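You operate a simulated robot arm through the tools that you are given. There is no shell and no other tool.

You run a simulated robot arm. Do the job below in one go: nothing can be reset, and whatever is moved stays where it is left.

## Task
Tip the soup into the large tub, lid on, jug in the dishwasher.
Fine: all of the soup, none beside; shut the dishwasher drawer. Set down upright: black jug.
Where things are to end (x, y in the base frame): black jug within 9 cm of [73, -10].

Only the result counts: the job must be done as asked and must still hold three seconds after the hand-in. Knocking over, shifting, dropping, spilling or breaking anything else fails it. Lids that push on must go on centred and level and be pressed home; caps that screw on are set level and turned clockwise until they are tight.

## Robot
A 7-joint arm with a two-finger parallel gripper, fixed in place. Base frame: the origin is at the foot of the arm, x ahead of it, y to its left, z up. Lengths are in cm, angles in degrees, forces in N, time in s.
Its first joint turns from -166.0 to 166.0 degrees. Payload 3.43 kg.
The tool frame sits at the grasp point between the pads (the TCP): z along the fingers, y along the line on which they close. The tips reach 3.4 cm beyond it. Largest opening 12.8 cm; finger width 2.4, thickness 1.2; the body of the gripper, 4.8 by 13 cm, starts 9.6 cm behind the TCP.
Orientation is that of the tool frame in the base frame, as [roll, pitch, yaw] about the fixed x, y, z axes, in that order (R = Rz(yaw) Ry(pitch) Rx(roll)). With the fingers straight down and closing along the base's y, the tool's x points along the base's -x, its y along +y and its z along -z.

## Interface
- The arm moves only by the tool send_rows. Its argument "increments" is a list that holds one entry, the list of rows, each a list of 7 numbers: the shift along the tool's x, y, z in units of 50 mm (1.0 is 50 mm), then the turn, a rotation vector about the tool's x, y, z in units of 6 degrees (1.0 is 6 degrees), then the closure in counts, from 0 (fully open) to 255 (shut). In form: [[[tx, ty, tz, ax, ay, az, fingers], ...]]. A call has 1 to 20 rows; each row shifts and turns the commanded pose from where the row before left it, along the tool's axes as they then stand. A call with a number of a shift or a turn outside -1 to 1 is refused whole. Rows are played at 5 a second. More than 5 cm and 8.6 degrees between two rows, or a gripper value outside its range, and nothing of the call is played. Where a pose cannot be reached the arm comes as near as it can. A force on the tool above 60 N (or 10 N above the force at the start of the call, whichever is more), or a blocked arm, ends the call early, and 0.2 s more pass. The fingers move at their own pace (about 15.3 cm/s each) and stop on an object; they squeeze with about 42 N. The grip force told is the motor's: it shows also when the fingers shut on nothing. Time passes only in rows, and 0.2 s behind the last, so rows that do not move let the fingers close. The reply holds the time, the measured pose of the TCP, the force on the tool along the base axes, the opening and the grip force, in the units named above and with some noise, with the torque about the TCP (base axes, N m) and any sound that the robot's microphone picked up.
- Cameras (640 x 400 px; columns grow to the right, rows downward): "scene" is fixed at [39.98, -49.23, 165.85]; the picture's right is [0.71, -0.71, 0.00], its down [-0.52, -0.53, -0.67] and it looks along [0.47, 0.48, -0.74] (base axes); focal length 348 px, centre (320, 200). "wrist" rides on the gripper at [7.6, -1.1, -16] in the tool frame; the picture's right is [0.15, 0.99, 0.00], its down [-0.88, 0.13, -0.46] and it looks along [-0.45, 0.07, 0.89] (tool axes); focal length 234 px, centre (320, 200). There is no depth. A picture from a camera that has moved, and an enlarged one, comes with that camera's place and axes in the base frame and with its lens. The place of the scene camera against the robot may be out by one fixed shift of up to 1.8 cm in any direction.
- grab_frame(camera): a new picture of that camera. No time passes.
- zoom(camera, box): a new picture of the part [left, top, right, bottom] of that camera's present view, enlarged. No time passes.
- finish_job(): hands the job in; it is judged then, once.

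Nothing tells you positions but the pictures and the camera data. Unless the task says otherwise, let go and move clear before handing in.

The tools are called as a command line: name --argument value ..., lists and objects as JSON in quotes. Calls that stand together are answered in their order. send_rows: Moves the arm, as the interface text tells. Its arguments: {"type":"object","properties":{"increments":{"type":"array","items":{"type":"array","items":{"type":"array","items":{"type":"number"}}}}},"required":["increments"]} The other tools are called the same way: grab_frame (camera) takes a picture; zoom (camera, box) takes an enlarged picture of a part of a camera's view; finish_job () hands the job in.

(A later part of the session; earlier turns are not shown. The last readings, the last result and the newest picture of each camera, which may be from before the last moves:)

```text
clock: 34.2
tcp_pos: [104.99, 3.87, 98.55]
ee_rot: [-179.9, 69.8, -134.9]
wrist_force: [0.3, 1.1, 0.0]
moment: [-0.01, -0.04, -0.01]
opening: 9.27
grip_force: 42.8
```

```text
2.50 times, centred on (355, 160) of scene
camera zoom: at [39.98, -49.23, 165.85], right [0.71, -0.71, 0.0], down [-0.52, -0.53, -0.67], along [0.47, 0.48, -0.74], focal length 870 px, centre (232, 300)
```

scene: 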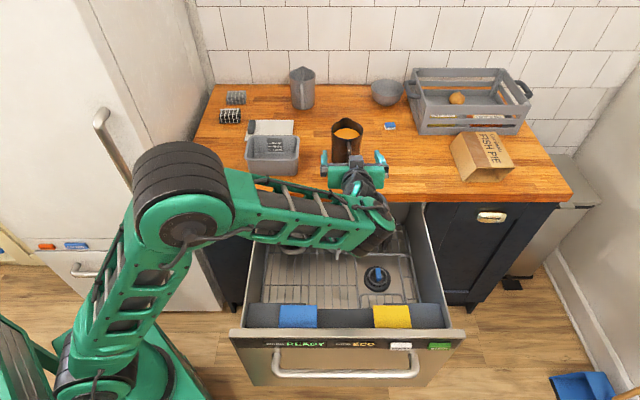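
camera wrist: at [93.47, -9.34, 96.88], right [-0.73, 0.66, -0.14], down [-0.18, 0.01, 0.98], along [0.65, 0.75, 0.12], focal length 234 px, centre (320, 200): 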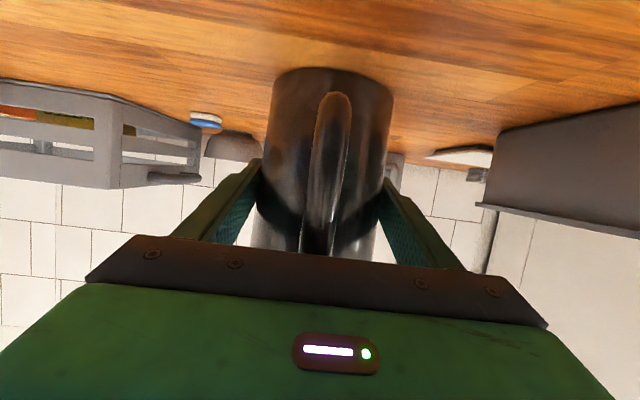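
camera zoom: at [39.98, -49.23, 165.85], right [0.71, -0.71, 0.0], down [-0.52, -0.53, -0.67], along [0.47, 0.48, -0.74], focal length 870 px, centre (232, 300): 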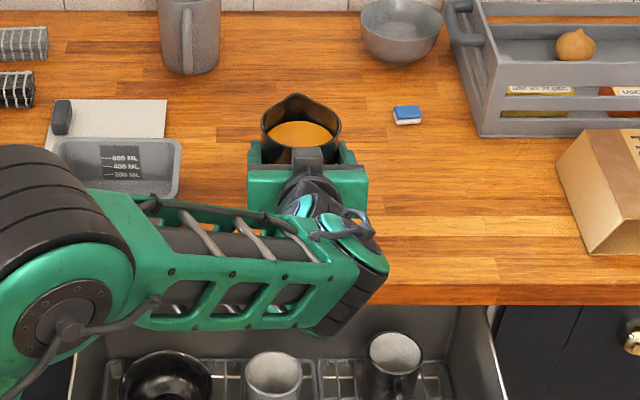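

Gripped at 9.27 cm with 42 N. I'll lift gently straight up.

send_rows --increments '[[[-0.09, 0, -0.034, 0, 0, 0, 255], [-0.19, 0, -0.068, 0, 0, 0, 255], [-0.28, 0, -0.1, 0, 0, 0, 255], [-0.28, 0, -0.1, 0, 0, 0, 255], [-0.28, 0, -0.1, 0, 0, 0, 255], [-0.28, 0, -0.1, 0, 0, 0, 255], [-0.28, 0, -0.1, 0, 0, 0, 255], [-0.28, 0, -0.1, 0, 0, 0, 255], [-0.28, 0, -0.1, 0, 0, 0, 255], [-0.19, 0, -0.068, 0, 0, 0, 255], [-0.09, 0, -0.034, 0, 0, 0, 255], [0, 0, 0, 0, 0, 0, 255]]]'

grab_frame --camera "scene"

grab_frame --camera "wrist"

```text
clock: 36.8
tcp_pos: [105.3, 3.95, 111.94]
ee_rot: [-179.8, 69.9, -134.9]
wrist_force: [0.4, 0.0, -2.2]
moment: [0.02, -0.02, 0.02]
opening: 9.49
grip_force: 42.2
```

```text
taken
```

scene: 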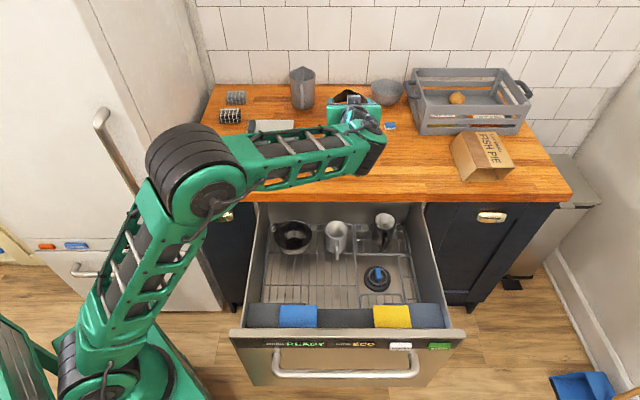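

```text
taken
camera wrist: at [93.66, -9.33, 110.19], right [-0.73, 0.66, -0.14], down [-0.18, 0.01, 0.98], along [0.65, 0.75, 0.12], focal length 234 px, centre (320, 200)
```

wrist: 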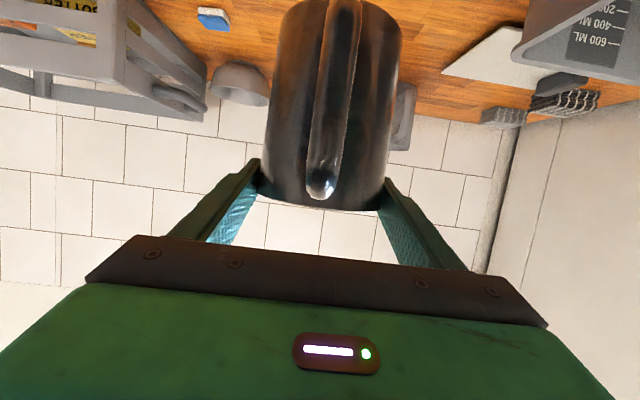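

The jug seems to have shifted in the grip, so I'll look closely before doing anything else.

zoom --camera "scene" --box '[290, 70, 420, 210]'

zoom --camera "wrist" --box '[220, 0, 440, 240]'

```text
2.86 times, centred on (355, 140) of scene
camera zoom: at [39.98, -49.23, 165.85], right [0.71, -0.71, 0.0], down [-0.52, -0.53, -0.67], along [0.47, 0.48, -0.74], focal length 995 px, centre (220, 371)
```

zoom: 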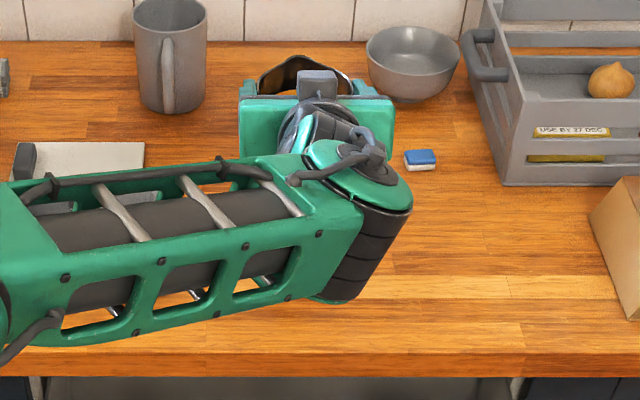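

```text
1.67 times, centred on (330, 120) of wrist
camera zoom: at [93.66, -9.33, 110.19], right [-0.73, 0.66, -0.14], down [-0.18, 0.01, 0.98], along [0.65, 0.75, 0.12], focal length 390 px, centre (303, 333)
```

zoom: 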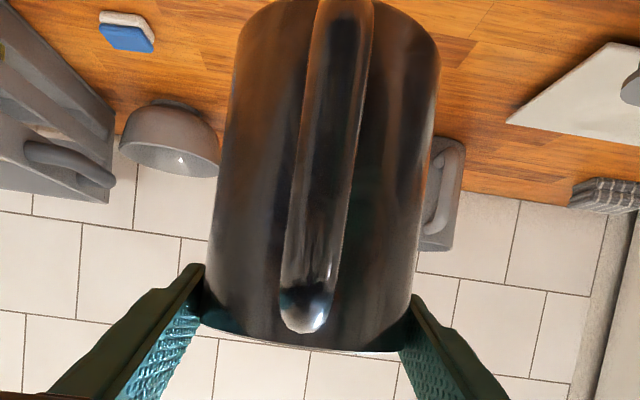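

The jug has slid about 4 cm down and is now held just under its rim. I'll lower it straight back to the counter right away.

send_rows --increments '[[[0.1, 0, 0.035, 0, 0, 0, 255], [0.19, 0, 0.068, 0, 0, 0, 255], [0.28, 0, 0.1, 0, 0, 0, 255], [0.28, 0, 0.1, 0, 0, 0, 255], [0.28, 0, 0.1, 0, 0, 0, 255], [0.28, 0, 0.1, 0, 0, 0, 255], [0.19, 0, 0.068, 0, 0, 0, 255]]]'

grab_frame --camera "wrist"

zoom --camera "scene" --box '[290, 70, 420, 210]'

```text
clock: 38.4
tcp_pos: [105.24, 3.86, 103.51]
ee_rot: [-179.8, 69.8, -134.8]
wrist_force: [-0.4, -0.2, -2.8]
moment: [-0.02, 0.03, -0.01]
opening: 9.5
grip_force: 41.9
```

```text
taken
camera wrist: at [93.66, -9.37, 101.83], right [-0.73, 0.66, -0.14], down [-0.18, 0.01, 0.98], along [0.65, 0.75, 0.12], focal length 234 px, centre (320, 200)
```

wrist: 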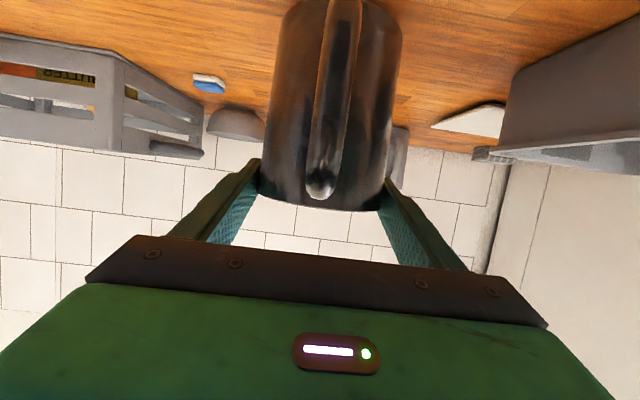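

```text
2.86 times, centred on (355, 140) of scene
camera zoom: at [39.98, -49.23, 165.85], right [0.71, -0.71, 0.0], down [-0.52, -0.53, -0.67], along [0.47, 0.48, -0.74], focal length 995 px, centre (220, 371)
```

zoom: 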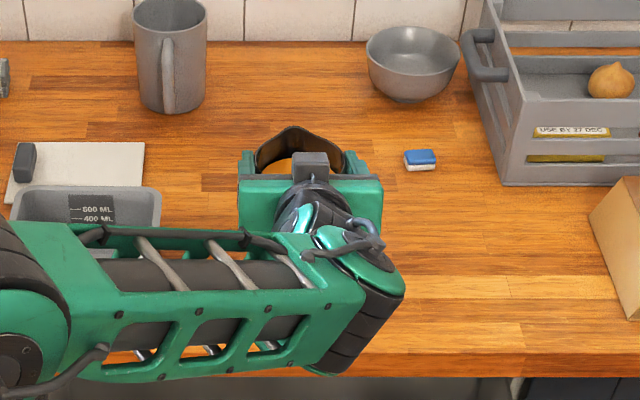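

No further slip; the jug hangs about 1 cm above the counter. I'll set it down and keep pressing lower so the fingers slide down it, which also tells me the friction force.

send_rows --increments '[[[0.094, 0, 0.034, 0, 0, 0, 255], [0.094, 0, 0.034, 0, 0, 0, 255], [0.094, 0, 0.034, 0, 0, 0, 255], [0.094, 0, 0.034, 0, 0, 0, 255]]]'

grab_frame --camera "wrist"

```text
clock: 39.4
tcp_pos: [105.2, 3.86, 101.69]
ee_rot: [-179.2, 70.1, -134.4]
wrist_force: [4.8, -3.1, 23.4]
moment: [0.21, -0.3, -0.24]
opening: 9.56
grip_force: 42.1
```

```text
taken
camera wrist: at [93.65, -9.38, 99.96], right [-0.73, 0.66, -0.14], down [-0.19, 0.0, 0.98], along [0.65, 0.75, 0.12], focal length 234 px, centre (320, 200)
```

wrist: 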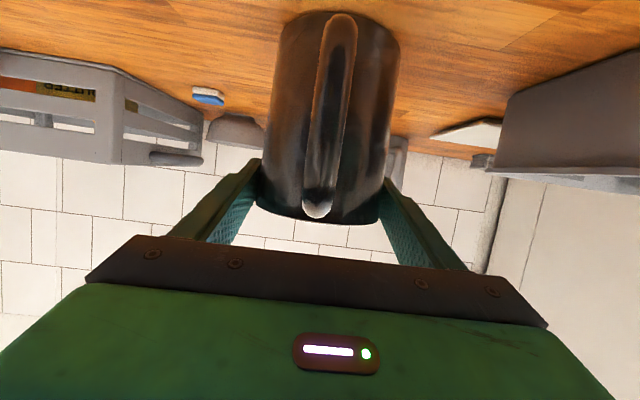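

Friction holds more than 23 N here, so the earlier slip is odd. I'll release, go back to a lower grip near mid-body, and test with a small lift.

send_rows --increments '[[[0, 0, 0, 0, 0, 0, 120], [0, 0, 0, 0, 0, 0, 0], [0, 0, 0, 0, 0, 0, 0], [0, 0, 0, 0, 0, 0, 0]]]'

grab_frame --camera "wrist"

zoom --camera "scene" --box '[290, 70, 420, 210]'

```text
clock: 40.4
tcp_pos: [105.2, 3.92, 101.47]
ee_rot: [-179.9, 69.8, -134.9]
wrist_force: [-1.4, 0.1, 0.0]
moment: [0.0, 0.01, 0.01]
opening: 12.81
grip_force: 0.1
```

```text
taken
camera wrist: at [93.62, -9.38, 99.75], right [-0.73, 0.66, -0.14], down [-0.18, 0.01, 0.98], along [0.65, 0.75, 0.12], focal length 234 px, centre (320, 200)
```

wrist: 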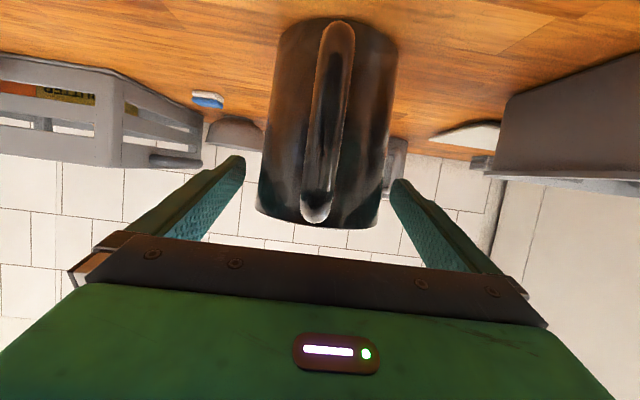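

```text
2.86 times, centred on (355, 140) of scene
camera zoom: at [39.98, -49.23, 165.85], right [0.71, -0.71, 0.0], down [-0.52, -0.53, -0.67], along [0.47, 0.48, -0.74], focal length 995 px, centre (220, 371)
```

zoom: 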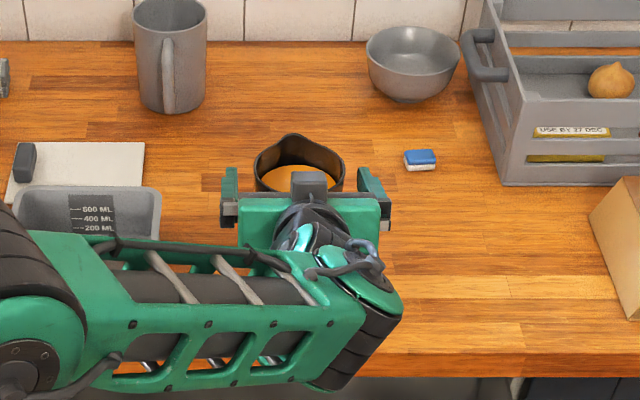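

send_rows --increments '[[[0.25, 0, 0.091, 0, 0, 0, 0], [0.25, 0, 0.091, 0, 0, 0, 0], [0.25, 0, 0.091, 0, 0, 0, 0], [0, 0, 0, 0, 0, 0, 0], [0, 0, 0, 0, 0, 0, 255], [0, 0, 0, 0, 0, 0, 255], [0, 0, 0, 0, 0, 0, 255], [0, 0, 0, 0, 0, 0, 255], [0, 0, 0, 0, 0, 0, 255]]]'

grab_frame --camera "wrist"

```text
clock: 42.4
tcp_pos: [105.16, 4.01, 97.57]
ee_rot: [-179.7, 69.9, -134.8]
wrist_force: [1.6, -1.3, 1.0]
moment: [0.02, 0.0, -0.01]
opening: 9.16
grip_force: 42.3
```

```text
taken
camera wrist: at [93.51, -9.29, 95.84], right [-0.73, 0.66, -0.14], down [-0.18, 0.01, 0.98], along [0.65, 0.75, 0.12], focal length 234 px, centre (320, 200)
```

wrist: 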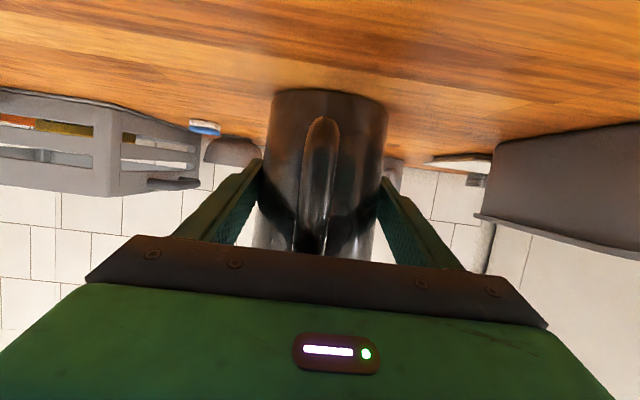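

Opening is 9.16 here, so the jug tapers, wider at the top. Now a small slow test lift.

send_rows --increments '[[[-0.038, 0, -0.014, 0, 0, 0, 255], [-0.038, 0, -0.014, 0, 0, 0, 255], [-0.038, 0, -0.014, 0, 0, 0, 255], [-0.038, 0, -0.014, 0, 0, 0, 255], [-0.038, 0, -0.014, 0, 0, 0, 255], [0, 0, 0, 0, 0, 0, 255]]]'

grab_frame --camera "wrist"

zoom --camera "scene" --box '[290, 70, 420, 210]'

```text
clock: 43.8
tcp_pos: [105.12, 3.71, 98.55]
ee_rot: [-179.9, 70.0, -134.9]
wrist_force: [0.2, -0.1, -2.5]
moment: [0.02, -0.01, 0.04]
opening: 9.17
grip_force: 42.3
```

```text
taken
camera wrist: at [93.52, -9.4, 96.87], right [-0.73, 0.66, -0.14], down [-0.18, 0.01, 0.98], along [0.65, 0.75, 0.12], focal length 234 px, centre (320, 200)
```

wrist: 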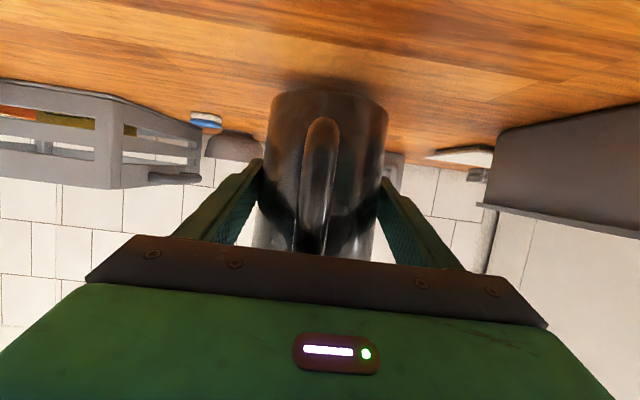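

```text
2.86 times, centred on (355, 140) of scene
camera zoom: at [39.98, -49.23, 165.85], right [0.71, -0.71, 0.0], down [-0.52, -0.53, -0.67], along [0.47, 0.48, -0.74], focal length 995 px, centre (220, 371)
```

zoom: 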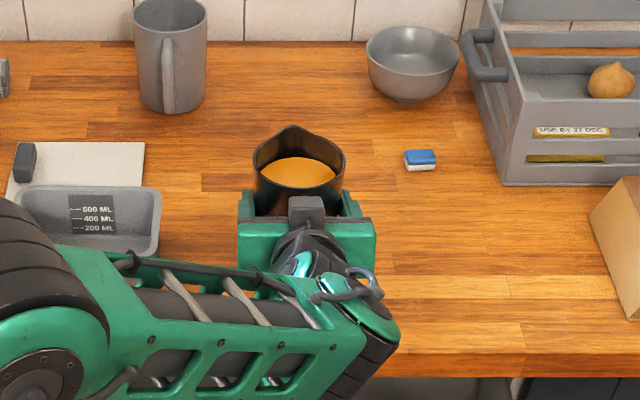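

No slip this time with a slow lift. I'll continue slowly, checking the grip as I go.

send_rows --increments '[[[-0.047, 0, -0.017, 0, 0, 0, 255], [-0.056, 0, -0.02, 0, 0, 0, 255], [-0.066, 0, -0.024, 0, 0, 0, 255], [-0.075, 0, -0.027, 0, 0, 0, 255], [-0.075, 0, -0.027, 0, 0, 0, 255], [-0.075, 0, -0.027, 0, 0, 0, 255], [-0.075, 0, -0.027, 0, 0, 0, 255], [-0.075, 0, -0.027, 0, 0, 0, 255], [-0.056, 0, -0.02, 0, 0, 0, 255], [-0.038, 0, -0.014, 0, 0, 0, 255]]]'

grab_frame --camera "wrist"

```text
clock: 46.0
tcp_pos: [105.08, 3.88, 102.01]
ee_rot: [-179.8, 69.9, -134.9]
wrist_force: [-0.3, 0.1, -2.5]
moment: [0.02, 0.0, 0.0]
opening: 9.18
grip_force: 42.3
```

```text
taken
camera wrist: at [93.59, -9.44, 100.37], right [-0.73, 0.66, -0.14], down [-0.18, 0.0, 0.98], along [0.65, 0.75, 0.12], focal length 234 px, centre (320, 200)
```

wrist: 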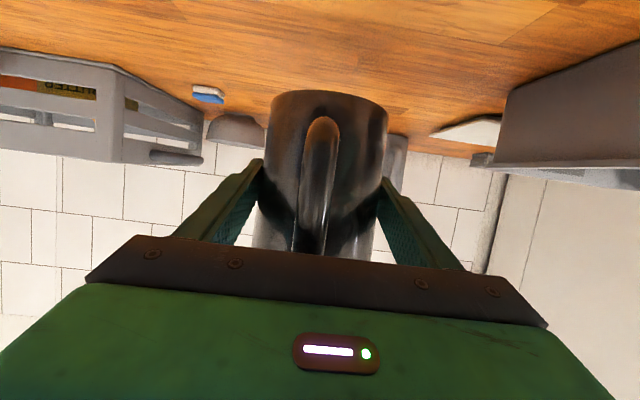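

Stable. I'll continue the slow lift to clear the tub rim.

send_rows --increments '[[[-0.047, 0, -0.017, 0, 0, 0, 255], [-0.066, 0, -0.024, 0, 0, 0, 255], [-0.085, 0, -0.031, 0, 0, 0, 255], [-0.1, 0, -0.036, 0, 0, 0, 255], [-0.1, 0, -0.036, 0, 0, 0, 255], [-0.1, 0, -0.036, 0, 0, 0, 255], [-0.1, 0, -0.036, 0, 0, 0, 255], [-0.1, 0, -0.036, 0, 0, 0, 255], [-0.1, 0, -0.036, 0, 0, 0, 255], [-0.1, 0, -0.036, 0, 0, 0, 255], [-0.1, 0, -0.036, 0, 0, 0, 255], [-0.1, 0, -0.036, 0, 0, 0, 255], [-0.1, 0, -0.036, 0, 0, 0, 255], [-0.1, 0, -0.036, 0, 0, 0, 255], [-0.1, 0, -0.036, 0, 0, 0, 255], [-0.1, 0, -0.036, 0, 0, 0, 255], [-0.1, 0, -0.036, 0, 0, 0, 255], [-0.1, 0, -0.036, 0, 0, 0, 255], [-0.085, 0, -0.031, 0, 0, 0, 255], [-0.05, 0, -0.018, 0, 0, 0, 255]]]'

grab_frame --camera "wrist"

grab_frame --camera "scene"

```text
clock: 50.2
tcp_pos: [105.3, 3.98, 111.68]
ee_rot: [-179.8, 69.9, -134.9]
wrist_force: [-0.3, -1.0, -2.6]
moment: [0.01, 0.01, -0.02]
opening: 9.19
grip_force: 42.1
```

```text
taken
camera wrist: at [93.7, -9.28, 110.03], right [-0.73, 0.66, -0.14], down [-0.18, 0.01, 0.98], along [0.65, 0.75, 0.12], focal length 234 px, centre (320, 200)
```

wrist: 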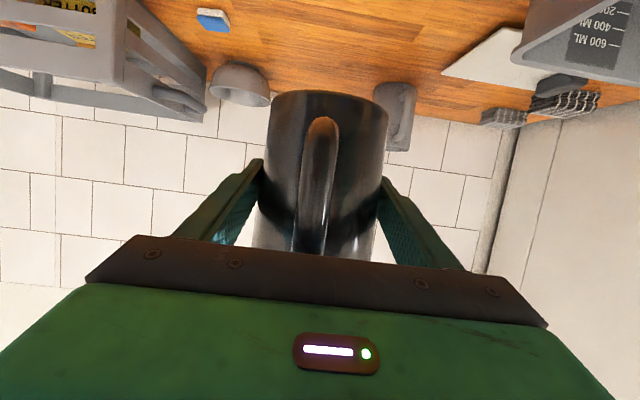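

```text
taken
```

scene: 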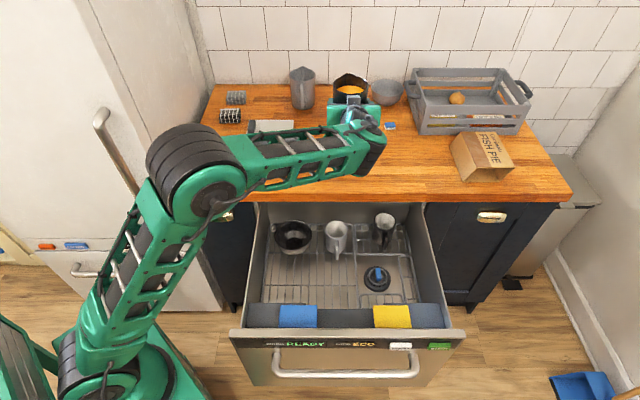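

Held firmly. Now I'll carry it slowly toward the near-right side of the tub.

send_rows --increments '[[[0.013, 0.07, -0.036, 0, 0, 0, 255], [0.023, 0.122, -0.062, 0, 0, 0, 255], [0.0324, 0.174, -0.0891, 0, 0, 0, 255], [0.0324, 0.174, -0.0891, 0, 0, 0, 255], [0.0324, 0.174, -0.0891, 0, 0, 0, 255], [0.0324, 0.174, -0.0891, 0, 0, 0, 255], [0.0324, 0.174, -0.0891, 0, 0, 0, 255], [0.0324, 0.174, -0.0891, 0, 0, 0, 255], [0.0324, 0.174, -0.0891, 0, 0, 0, 255], [0.0324, 0.174, -0.0891, 0, 0, 0, 255], [0.0324, 0.174, -0.0891, 0, 0, 0, 255], [0.0324, 0.174, -0.0891, 0, 0, 0, 255], [0.0324, 0.174, -0.0891, 0, 0, 0, 255], [0.0324, 0.174, -0.0891, 0, 0, 0, 255], [0.0324, 0.174, -0.0891, 0, 0, 0, 255], [0.0324, 0.174, -0.0891, 0, 0, 0, 255], [0.0324, 0.174, -0.0891, 0, 0, 0, 255], [0.0324, 0.174, -0.0891, 0, 0, 0, 255], [0.023, 0.122, -0.062, 0, 0, 0, 255], [0.013, 0.07, -0.036, 0, 0, 0, 255]]]'

grab_frame --camera "scene"

```text
clock: 54.4
tcp_pos: [87.83, 8.93, 111.67]
ee_rot: [-179.7, 69.8, -134.9]
wrist_force: [-0.2, 0.0, -2.5]
moment: [0.04, 0.01, 0.01]
opening: 9.18
grip_force: 42.1
```

```text
taken
```

scene: 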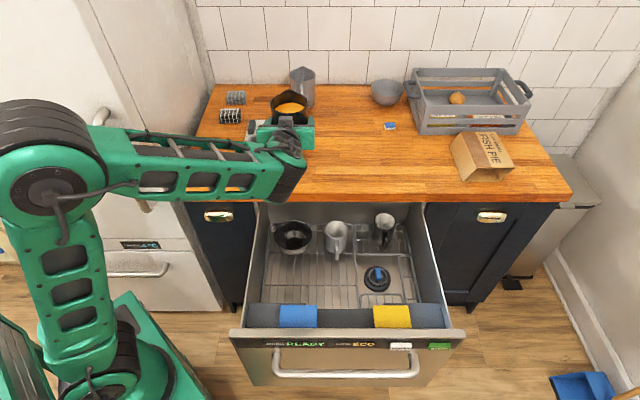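

Now I'll yaw the jug 45° so the spout faces +Y.

send_rows --increments '[[[0, 0, 0, -0.22, 0, -0.08, 255], [0, 0, 0, -0.44, 0, -0.161, 255], [0, 0, 0, -0.44, 0, -0.161, 255], [0, 0, 0, -0.44, 0, -0.161, 255], [0, 0, 0, -0.44, 0, -0.161, 255], [0, 0, 0, -0.44, 0, -0.161, 255], [0, 0, 0, -0.44, 0, -0.161, 255], [0, 0, 0, -0.44, 0, -0.161, 255], [0, 0, 0, -0.44, 0, -0.161, 255], [0, 0, 0, -0.44, 0, -0.161, 255], [0, 0, 0, -0.44, 0, -0.161, 255], [0, 0, 0, -0.44, 0, -0.161, 255], [0, 0, 0, -0.44, 0, -0.161, 255], [0, 0, 0, -0.44, 0, -0.161, 255], [0, 0, 0, -0.44, 0, -0.161, 255], [0, 0, 0, -0.44, 0, -0.161, 255], [0, 0, 0, -0.22, 0, -0.08, 255]]]'

grab_frame --camera "scene"

grab_frame --camera "wrist"

```text
clock: 58.0
tcp_pos: [87.87, 9.03, 111.68]
ee_rot: [-179.9, 69.8, -89.9]
wrist_force: [-0.2, -0.6, -2.5]
moment: [-0.02, -0.01, -0.01]
opening: 9.18
grip_force: 42.2
```

```text
taken
```

scene: 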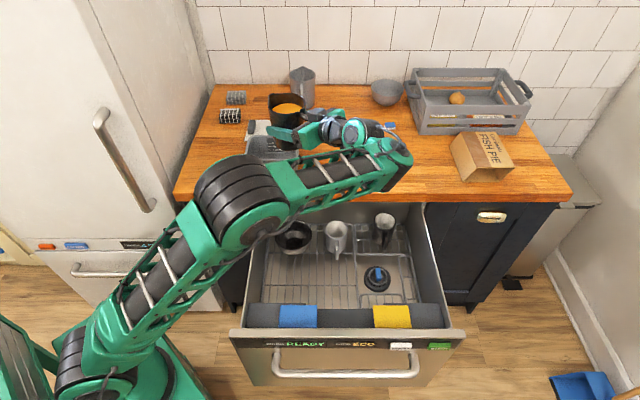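

```text
taken
camera wrist: at [89.09, -8.62, 110.01], right [-0.99, -0.05, -0.14], down [-0.13, -0.12, 0.98], along [-0.07, 0.99, 0.12], focal length 234 px, centre (320, 200)
```

wrist: 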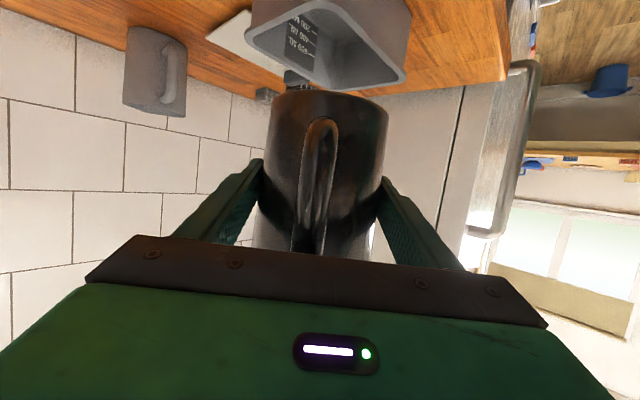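

zoom --camera "scene" --box '[220, 70, 420, 200]'

```text
3.08 times, centred on (320, 135) of scene
camera zoom: at [39.98, -49.23, 165.85], right [0.71, -0.71, 0.0], down [-0.52, -0.53, -0.67], along [0.47, 0.48, -0.74], focal length 1071 px, centre (320, 400)
```

zoom: 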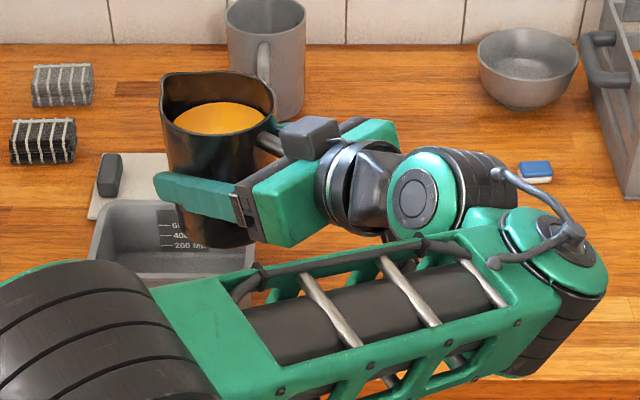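

The spout faces +Y and the jug hangs just beside the tub. I'll start with a gentle tilt to about 25°, lowering a little.

send_rows --increments '[[[0.026, 0, 0.011, 0, 0.16, 0, 255], [0.026, 0, 0.012, 0, 0.32, 0, 255], [0.026, 0, 0.013, 0, 0.32, 0, 255], [0.026, 0, 0.014, 0, 0.32, 0, 255], [0.026, 0, 0.015, 0, 0.32, 0, 255], [0.026, 0, 0.016, 0, 0.32, 0, 255], [0.026, 0, 0.017, 0, 0.32, 0, 255], [0.025, 0, 0.018, 0, 0.32, 0, 255], [0.025, 0, 0.019, 0, 0.32, 0, 255], [0.024, 0, 0.02, 0, 0.32, 0, 255], [0.024, 0, 0.02, 0, 0.32, 0, 255], [0.023, 0, 0.021, 0, 0.32, 0, 255], [0.022, 0, 0.022, 0, 0.32, 0, 255], [0, 0, 0, 0, 0.16, 0, 255]]]'

zoom --camera "scene" --box '[220, 70, 420, 200]'

grab_frame --camera "wrist"

```text
clock: 61.0
tcp_pos: [87.95, 9.09, 109.81]
ee_rot: [179.9, 44.9, -90.2]
wrist_force: [0.4, 0.0, -3.3]
moment: [0.02, 0.0, 0.01]
opening: 9.16
grip_force: 42.3
```

```text
3.08 times, centred on (320, 135) of scene
camera zoom: at [39.98, -49.23, 165.85], right [0.71, -0.71, 0.0], down [-0.52, -0.53, -0.67], along [0.47, 0.48, -0.74], focal length 1071 px, centre (320, 400)
```

zoom: 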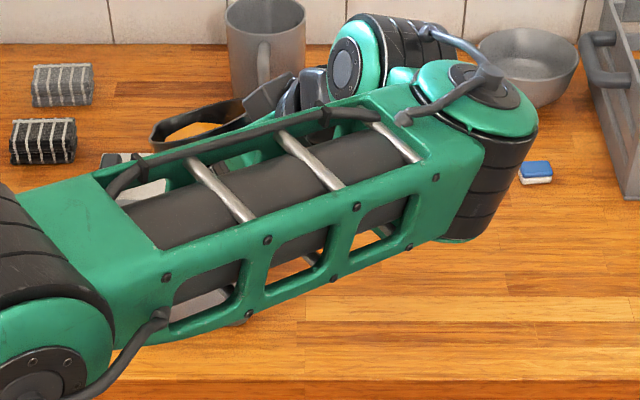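

```text
taken
camera wrist: at [89.03, -7.6, 115.68], right [-0.99, -0.1, -0.1], down [-0.13, 0.3, 0.94], along [-0.07, 0.95, -0.31], focal length 234 px, centre (320, 200)
```

wrist: 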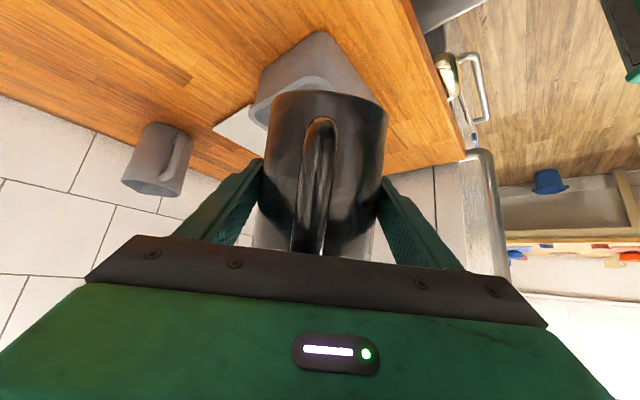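

The jug is in line with the tub and the soup is near the lip. I'll continue at 1° per row.

send_rows --increments '[[[0.008, 0, 0.009, 0, 0.167, 0, 255], [0.008, 0, 0.009, 0, 0.167, 0, 255], [0.008, 0, 0.009, 0, 0.167, 0, 255], [0.008, 0, 0.009, 0, 0.167, 0, 255], [0.007, 0, 0.01, 0, 0.167, 0, 255], [0.007, 0, 0.01, 0, 0.167, 0, 255], [0.007, 0, 0.01, 0, 0.167, 0, 255], [0.007, 0, 0.01, 0, 0.167, 0, 255], [0.007, 0, 0.01, 0, 0.167, 0, 255], [0.007, 0, 0.01, 0, 0.167, 0, 255], [0.006, 0, 0.01, 0, 0.167, 0, 255], [0.006, 0, 0.01, 0, 0.167, 0, 255]]]'

zoom --camera "scene" --box '[220, 70, 420, 200]'

grab_frame --camera "wrist"

```text
clock: 63.6
tcp_pos: [87.96, 8.99, 108.95]
ee_rot: [179.9, 32.8, -90.1]
wrist_force: [0.6, 1.0, -1.6]
moment: [0.03, -0.03, -0.01]
opening: 9.16
grip_force: 42.0
```

```text
3.08 times, centred on (320, 135) of scene
camera zoom: at [39.98, -49.23, 165.85], right [0.71, -0.71, 0.0], down [-0.52, -0.53, -0.67], along [0.47, 0.48, -0.74], focal length 1071 px, centre (320, 400)
```

zoom: 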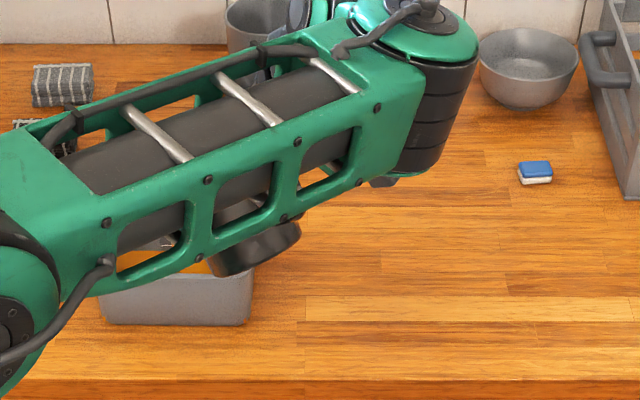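

```text
taken
camera wrist: at [89.14, -6.04, 118.26], right [-0.99, -0.12, -0.08], down [-0.13, 0.49, 0.86], along [-0.07, 0.86, -0.5], focal length 234 px, centre (320, 200)
```

wrist: 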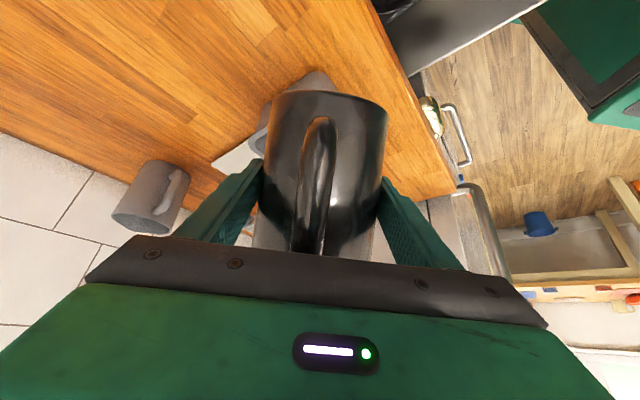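

zoom --camera "scene" --box '[240, 130, 320, 180]'

```text
8.00 times, centred on (280, 155) of scene
camera zoom: at [39.98, -49.23, 165.85], right [0.71, -0.71, 0.0], down [-0.52, -0.53, -0.67], along [0.47, 0.48, -0.74], focal length 2785 px, centre (640, 560)
```

zoom: 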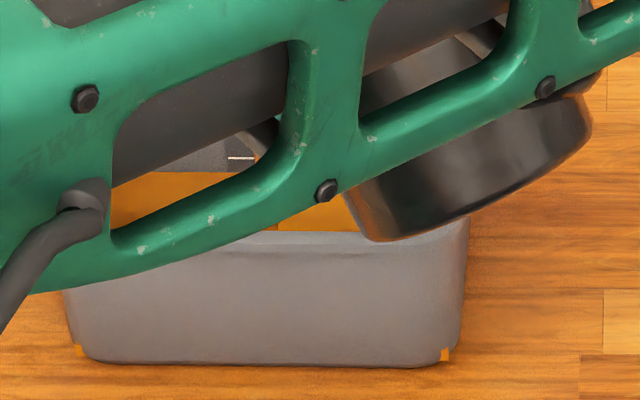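

Soup is already in the tub. I'll continue tilting steadily.

send_rows --increments '[[[-0.002, 0, 0.005, 0, 0.18, 0, 255], [-0.002, 0, 0.005, 0, 0.18, 0, 255], [-0.002, 0, 0.005, 0, 0.18, 0, 255], [-0.002, 0, 0.005, 0, 0.18, 0, 255], [-0.002, 0, 0.005, 0, 0.18, 0, 255], [-0.002, 0, 0.005, 0, 0.18, 0, 255], [-0.002, 0, 0.005, 0, 0.18, 0, 255], [-0.002, 0, 0.005, 0, 0.18, 0, 255], [-0.002, 0, 0.005, 0, 0.18, 0, 255], [-0.002, 0, 0.005, 0, 0.18, 0, 255], [-0.003, 0, 0.005, 0, 0.18, 0, 255], [-0.003, 0, 0.005, 0, 0.18, 0, 255]]]'

zoom --camera "scene" --box '[220, 70, 420, 200]'

grab_frame --camera "wrist"

```text
clock: 66.2
tcp_pos: [87.93, 9.27, 108.96]
ee_rot: [-179.9, 20.0, -90.0]
wrist_force: [-0.5, -0.1, -2.3]
moment: [0.02, 0.03, 0.0]
opening: 9.18
grip_force: 42.1
```

```text
3.08 times, centred on (320, 135) of scene
camera zoom: at [39.98, -49.23, 165.85], right [0.71, -0.71, 0.0], down [-0.52, -0.53, -0.67], along [0.47, 0.48, -0.74], focal length 1071 px, centre (320, 400)
```

zoom: 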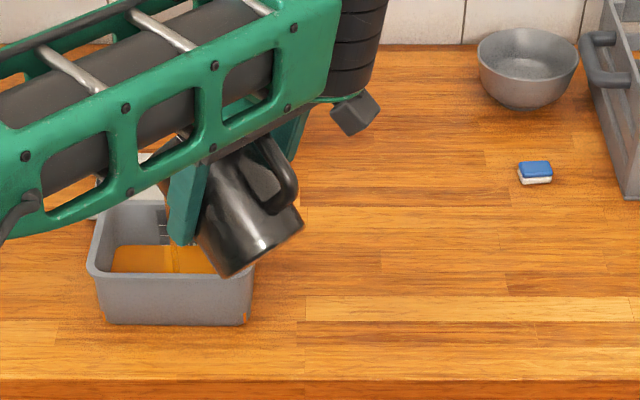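

```text
taken
camera wrist: at [89.08, -3.31, 121.27], right [-0.99, -0.14, -0.05], down [-0.13, 0.67, 0.73], along [-0.06, 0.73, -0.68], focal length 234 px, centre (320, 200)
```

wrist: 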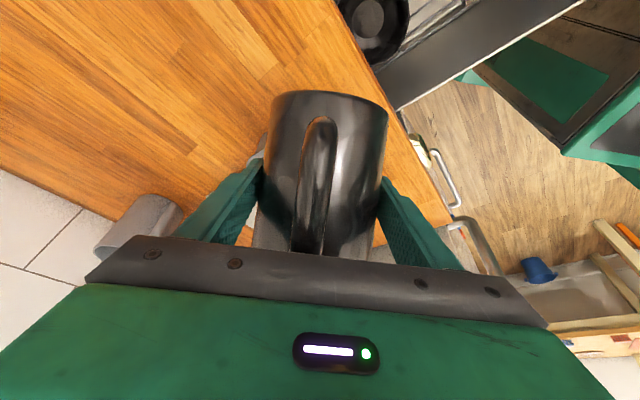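

The stream lands inside the tub and the counter is clean. I'll keep tilting and shift forward so the spout stays centred.

send_rows --increments '[[[-0.008, 0, 0.003, 0, 0.18, 0, 255], [-0.008, 0, 0.003, 0, 0.18, 0, 255], [-0.008, 0, 0.002, 0, 0.18, 0, 255], [-0.008, 0, 0.002, 0, 0.18, 0, 255], [-0.008, 0, 0.002, 0, 0.18, 0, 255], [-0.01, 0, 0.002, 0, 0.18, 0, 255], [-0.01, 0, 0.002, 0, 0.18, 0, 255], [-0.01, 0, 0.001, 0, 0.18, 0, 255], [-0.01, 0, 0.001, 0, 0.18, 0, 255], [-0.01, 0, 0.001, 0, 0.18, 0, 255], [-0.012, 0, 0.001, 0, 0.18, 0, 255], [-0.012, 0, 0.001, 0, 0.18, 0, 255], [-0.012, 0, 0, 0, 0.18, 0, 255], [-0.012, 0, 0, 0, 0.18, 0, 255], [-0.012, 0, 0, 0, 0.18, 0, 255], [-0.013, 0, 0, 0, 0.18, 0, 255], [-0.013, 0, 0, 0, 0.18, 0, 255], [-0.013, 0, 0, 0, 0.18, 0, 255], [-0.014, 0, 0, 0, 0.18, 0, 255], [-0.014, 0, 0, 0, 0.18, 0, 255]]]'

zoom --camera "scene" --box '[220, 70, 420, 200]'

```text
clock: 70.4
tcp_pos: [87.78, 10.24, 108.91]
ee_rot: [-179.8, -1.6, -90.1]
wrist_force: [0.2, -1.0, -2.7]
moment: [0.06, -0.05, 0.02]
opening: 9.15
grip_force: 42.1
```

```text
3.08 times, centred on (320, 135) of scene
camera zoom: at [39.98, -49.23, 165.85], right [0.71, -0.71, 0.0], down [-0.52, -0.53, -0.67], along [0.47, 0.48, -0.74], focal length 1071 px, centre (320, 400)
```

zoom: 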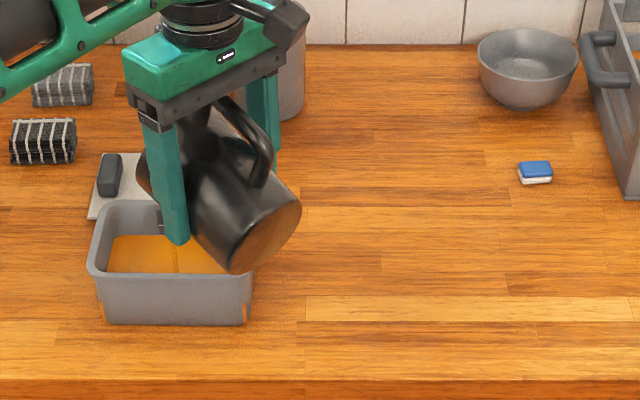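

send_rows --increments '[[[-0.018, 0, 0, 0, 0.2, 0, 255], [-0.018, 0, 0, 0, 0.2, 0, 255], [-0.018, 0, 0, 0, 0.2, 0, 255], [-0.018, 0, -0.001, 0, 0.2, 0, 255], [-0.018, 0, -0.001, 0, 0.2, 0, 255], [-0.02, 0, -0.002, 0, 0.2, 0, 255], [-0.02, 0, -0.002, 0, 0.2, 0, 255], [-0.02, 0, -0.003, 0, 0.2, 0, 255], [-0.02, 0, -0.003, 0, 0.2, 0, 255], [-0.02, 0, -0.004, 0, 0.2, 0, 255], [-0.021, 0, -0.004, 0, 0.2, 0, 255], [-0.021, 0, -0.005, 0, 0.2, 0, 255], [-0.021, 0, -0.006, 0, 0.2, 0, 255], [-0.022, 0, -0.007, 0, 0.2, 0, 255], [-0.022, 0, -0.007, 0, 0.2, 0, 255], [0, 0, 0, 0, 0, 0, 255]]]'

zoom --camera "scene" --box '[220, 70, 420, 200]'

grab_frame --camera "wrist"

```text
clock: 73.8
tcp_pos: [87.94, 11.88, 108.94]
ee_rot: [-179.9, -19.6, -90.0]
wrist_force: [1.3, 0.6, -2.8]
moment: [-0.01, 0.0, -0.02]
opening: 9.16
grip_force: 41.7
```

```text
3.08 times, centred on (320, 135) of scene
camera zoom: at [39.98, -49.23, 165.85], right [0.71, -0.71, 0.0], down [-0.52, -0.53, -0.67], along [0.47, 0.48, -0.74], focal length 1071 px, centre (320, 400)
```

zoom: 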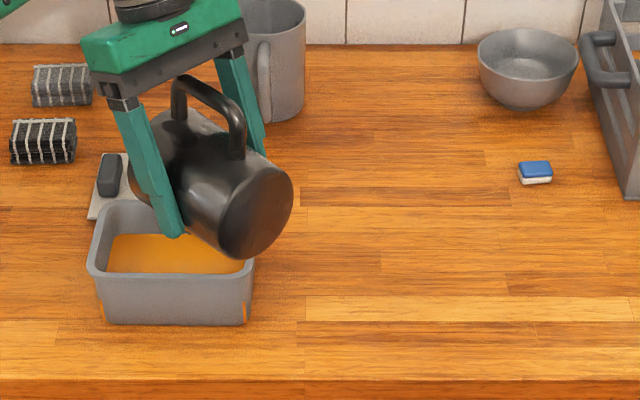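

```text
taken
camera wrist: at [89.11, 10.14, 126.49], right [-0.99, -0.14, 0.05], down [-0.13, 0.98, 0.13], along [-0.07, 0.13, -0.99], focal length 234 px, centre (320, 200)
```

wrist: 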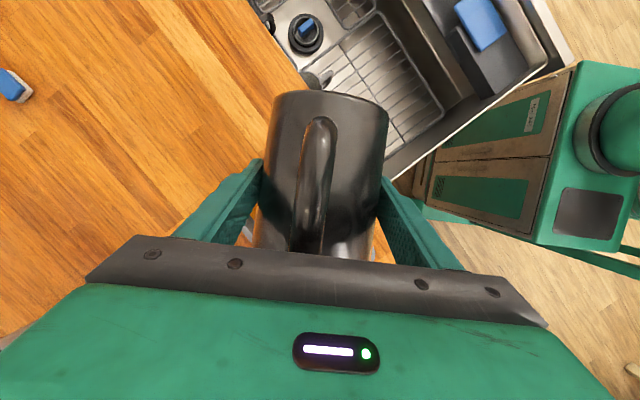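

The stream has nearly stopped. I'll tilt to about 110° and hold there to drain fully.

send_rows --increments '[[[-0.026, 0, -0.01, 0, 0.2, 0, 255], [-0.026, 0, -0.01, 0, 0.2, 0, 255], [-0.026, 0, -0.011, 0, 0.2, 0, 255], [-0.026, 0, -0.011, 0, 0.2, 0, 255], [-0.026, 0, -0.012, 0, 0.2, 0, 255], [-0.025, 0, -0.013, 0, 0.2, 0, 255], [-0.025, 0, -0.013, 0, 0.2, 0, 255], [-0.025, 0, -0.014, 0, 0.2, 0, 255], [-0.025, 0, -0.014, 0, 0.2, 0, 255], [-0.025, 0, -0.015, 0, 0.2, 0, 255], [-0.024, 0, -0.015, 0, 0.2, 0, 255], [-0.024, 0, -0.016, 0, 0.2, 0, 255], [-0.024, 0, -0.016, 0, 0.2, 0, 255], [-0.024, 0, -0.017, 0, 0.2, 0, 255], [-0.023, 0, -0.017, 0, 0.2, 0, 255], [-0.023, 0, -0.018, 0, 0.2, 0, 255], [-0.023, 0, -0.018, 0, 0.2, 0, 255], [0, 0, 0, 0, 0, 0, 255], [0, 0, 0, 0, 0, 0, 255], [0, 0, 0, 0, 0, 0, 255]]]'

send_rows --increments '[[[0, 0, 0, 0, 0, 0, 255], [0, 0, 0, 0, 0, 0, 255], [0, 0, 0, 0, 0, 0, 255], [0, 0, 0, 0, 0, 0, 255], [0, 0, 0, 0, 0, 0, 255], [0, 0, 0, 0, 0, 0, 255], [0, 0, 0, 0, 0, 0, 255], [0, 0, 0, 0, 0, 0, 255], [0, 0, 0, 0, 0, 0, 255], [0, 0, 0, 0, 0, 0, 255]]]'

zoom --camera "scene" --box '[220, 70, 420, 200]'

```text
clock: 78.0
tcp_pos: [87.83, 14.38, 108.82]
ee_rot: [179.9, -40.0, -90.1]
wrist_force: [0.4, -0.1, -1.9]
moment: [0.03, -0.01, 0.01]
opening: 9.16
grip_force: 41.3
```

```text
clock: 80.2
tcp_pos: [87.91, 14.41, 108.84]
ee_rot: [179.9, -40.0, -90.1]
wrist_force: [0.1, -0.1, -2.8]
moment: [0.02, -0.01, 0.0]
opening: 9.17
grip_force: 41.4
```

```text
3.08 times, centred on (320, 135) of scene
camera zoom: at [39.98, -49.23, 165.85], right [0.71, -0.71, 0.0], down [-0.52, -0.53, -0.67], along [0.47, 0.48, -0.74], focal length 1071 px, centre (320, 400)
```

zoom: 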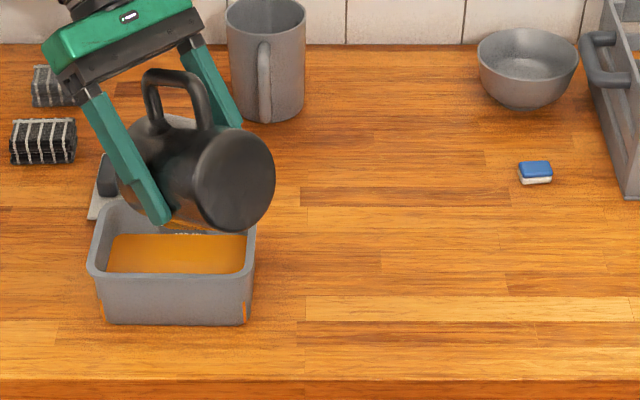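

zoom --camera "scene" --box '[240, 110, 320, 175]'

```text
6.15 times, centred on (280, 142) of scene
camera zoom: at [39.98, -49.23, 165.85], right [0.71, -0.71, 0.0], down [-0.52, -0.53, -0.67], along [0.47, 0.48, -0.74], focal length 2143 px, centre (566, 554)
```

zoom: 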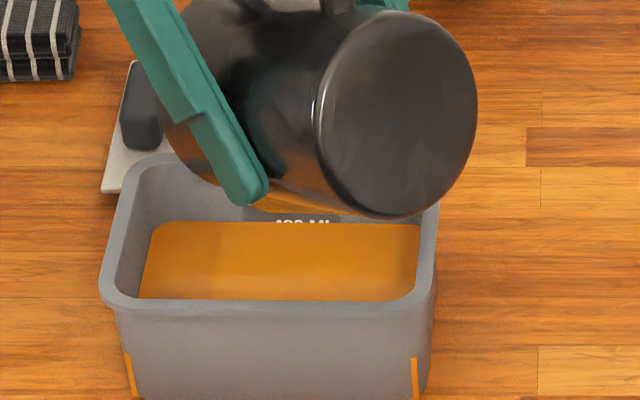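

Level is around 400 mL and nothing is beside the tub. I'll tip another 12° and hold so nothing remains.

send_rows --increments '[[[-0.022, 0, -0.019, 0, 0.2, 0, 255], [-0.022, 0, -0.019, 0, 0.2, 0, 255], [-0.022, 0, -0.02, 0, 0.2, 0, 255], [-0.022, 0, -0.02, 0, 0.2, 0, 255], [-0.021, 0, -0.021, 0, 0.2, 0, 255], [-0.021, 0, -0.021, 0, 0.2, 0, 255], [-0.021, 0, -0.022, 0, 0.2, 0, 255], [-0.02, 0, -0.022, 0, 0.2, 0, 255], [-0.02, 0, -0.022, 0, 0.2, 0, 255], [-0.02, 0, -0.023, 0, 0.2, 0, 255], [0, 0, 0, 0, 0, 0, 255], [0, 0, 0, 0, 0, 0, 255], [0, 0, 0, 0, 0, 0, 255], [0, 0, 0, 0, 0, 0, 255], [0, 0, 0, 0, 0, 0, 255], [0, 0, 0, 0, 0, 0, 255], [0, 0, 0, 0, 0, 0, 255], [0, 0, 0, 0, 0, 0, 255], [0, 0, 0, 0, 0, 0, 255], [0, 0, 0, 0, 0, 0, 255]]]'

zoom --camera "scene" --box '[220, 70, 420, 200]'

```text
clock: 84.4
tcp_pos: [88.0, 15.9, 108.99]
ee_rot: [179.9, -51.9, -90.0]
wrist_force: [0.0, -1.0, -3.7]
moment: [0.02, 0.03, -0.02]
opening: 9.15
grip_force: 42.1
```

```text
3.08 times, centred on (320, 135) of scene
camera zoom: at [39.98, -49.23, 165.85], right [0.71, -0.71, 0.0], down [-0.52, -0.53, -0.67], along [0.47, 0.48, -0.74], focal length 1071 px, centre (320, 400)
```

zoom: 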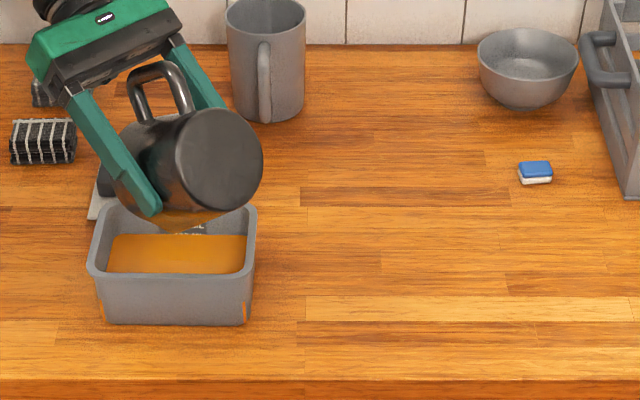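

Drained. I'll raise slightly and tilt the jug back upright while moving back over the near side of the tub.

send_rows --increments '[[[0.1, 0, -0.08, 0, 0, 0, 255], [0.1, 0, -0.08, 0, 0, 0, 255], [0.1, 0, -0.08, 0, 0, 0, 255], [0.062, 0, 0.079, 0, -0.6, 0, 255], [0.068, 0, 0.073, 0, -0.8, 0, 255], [0.074, 0, 0.067, 0, -0.8, 0, 255], [0.08, 0, 0.06, 0, -0.8, 0, 255], [0.084, 0, 0.054, 0, -0.8, 0, 255], [0.088, 0, 0.047, 0, -0.8, 0, 255], [0.092, 0, 0.039, 0, -0.8, 0, 255], [0.095, 0, 0.031, 0, -0.8, 0, 255], [0.097, 0, 0.023, 0, -0.8, 0, 255], [0.099, 0, 0.016, 0, -0.8, 0, 255], [0.1, 0, 0.007, 0, -0.8, 0, 255], [0.1, 0, -0.002, 0, -0.8, 0, 255], [0.099, 0, -0.01, 0, -0.8, 0, 255], [0, 0, 0, 0, -0.8, 0, 255], [0, 0, 0, 0, -0.8, 0, 255], [0, 0, 0, 0, 0, 0, 255]]]'

zoom --camera "scene" --box '[220, 70, 420, 200]'

```text
clock: 88.4
tcp_pos: [87.87, 9.38, 110.89]
ee_rot: [180.0, 18.7, -90.0]
wrist_force: [0.2, 0.3, -1.6]
moment: [0.03, -0.01, -0.01]
opening: 9.18
grip_force: 41.9
```

```text
3.08 times, centred on (320, 135) of scene
camera zoom: at [39.98, -49.23, 165.85], right [0.71, -0.71, 0.0], down [-0.52, -0.53, -0.67], along [0.47, 0.48, -0.74], focal length 1071 px, centre (320, 400)
```

zoom: 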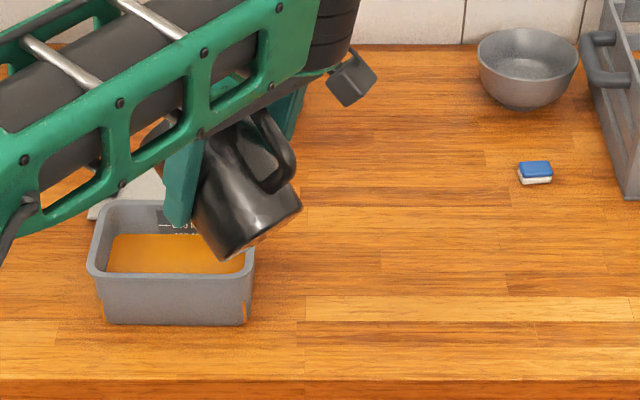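

The jug is coming back upright. I'll finish levelling it, then yaw it back 45°.

send_rows --increments '[[[0, 0, 0, 0, -0.78, 0, 255], [0, 0, 0, 0, -0.78, 0, 255], [0, 0, 0, 0, -0.78, 0, 255], [0, 0, 0, 0, -0.78, 0, 255], [0, 0, 0, 0, -0.78, 0, 255], [0, 0, 0, 0, -0.78, 0, 255], [0, 0, 0, 0, -0.78, 0, 255], [0, 0, 0, 0, -0.78, 0, 255], [0, 0, 0, 0, -0.78, 0, 255], [0, 0, 0, 0, -0.78, 0, 255], [0, 0, 0, 0, -0.73, 0, 255], [0, 0, 0, 0, 0, 0, 255]]]'

zoom --camera "scene" --box '[220, 70, 420, 200]'

grab_frame --camera "wrist"

```text
clock: 91.0
tcp_pos: [87.81, 9.36, 111.03]
ee_rot: [-179.8, 69.8, -89.8]
wrist_force: [-0.1, -0.1, -3.0]
moment: [0.02, 0.0, -0.02]
opening: 9.15
grip_force: 41.7
```

```text
3.08 times, centred on (320, 135) of scene
camera zoom: at [39.98, -49.23, 165.85], right [0.71, -0.71, 0.0], down [-0.52, -0.53, -0.67], along [0.47, 0.48, -0.74], focal length 1071 px, centre (320, 400)
```

zoom: 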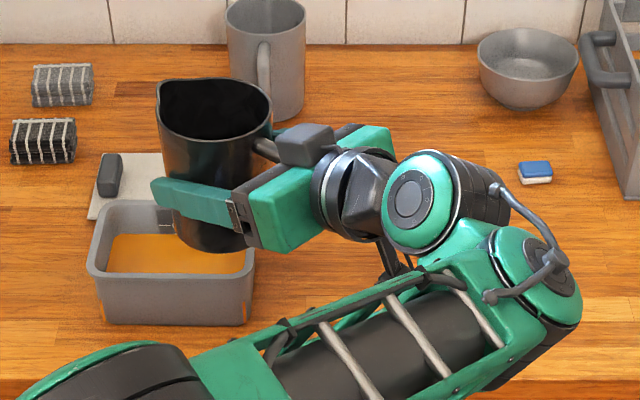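

```text
taken
camera wrist: at [89.01, -8.21, 109.24], right [-0.99, -0.05, -0.14], down [-0.13, -0.12, 0.98], along [-0.07, 0.99, 0.12], focal length 234 px, centre (320, 200)
```

wrist: 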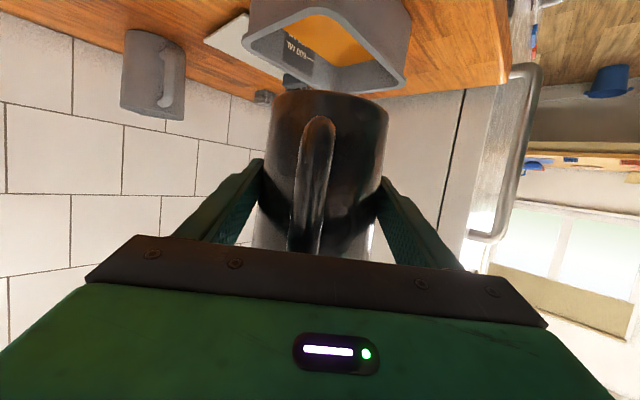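

The jug looks empty. I'll yaw it back and carry it right, to a free spot on the counter near (95.5, 3.5).

send_rows --increments '[[[0, 0, 0, 0.35, 0, 0.128, 255], [0, 0, 0, 0.6, 0, 0.219, 255], [0, 0, 0, 0.7, 0, 0.255, 255], [0, 0, 0, 0.7, 0, 0.255, 255], [0, 0, 0, 0.7, 0, 0.255, 255], [0, 0, 0, 0.7, 0, 0.255, 255], [0, 0, 0, 0.7, 0, 0.255, 255], [0, 0, 0, 0.7, 0, 0.255, 255], [0, 0, 0, 0.7, 0, 0.255, 255], [0, 0, 0, 0.7, 0, 0.255, 255], [0, 0, 0, 0.5, 0, 0.182, 255], [0, 0, 0, 0, 0, 0, 255]]]'

```text
clock: 93.6
tcp_pos: [87.85, 9.32, 110.72]
ee_rot: [-179.6, 70.0, -134.8]
wrist_force: [0.9, -0.3, -1.8]
moment: [0.03, 0.01, 0.0]
opening: 9.15
grip_force: 41.9
```

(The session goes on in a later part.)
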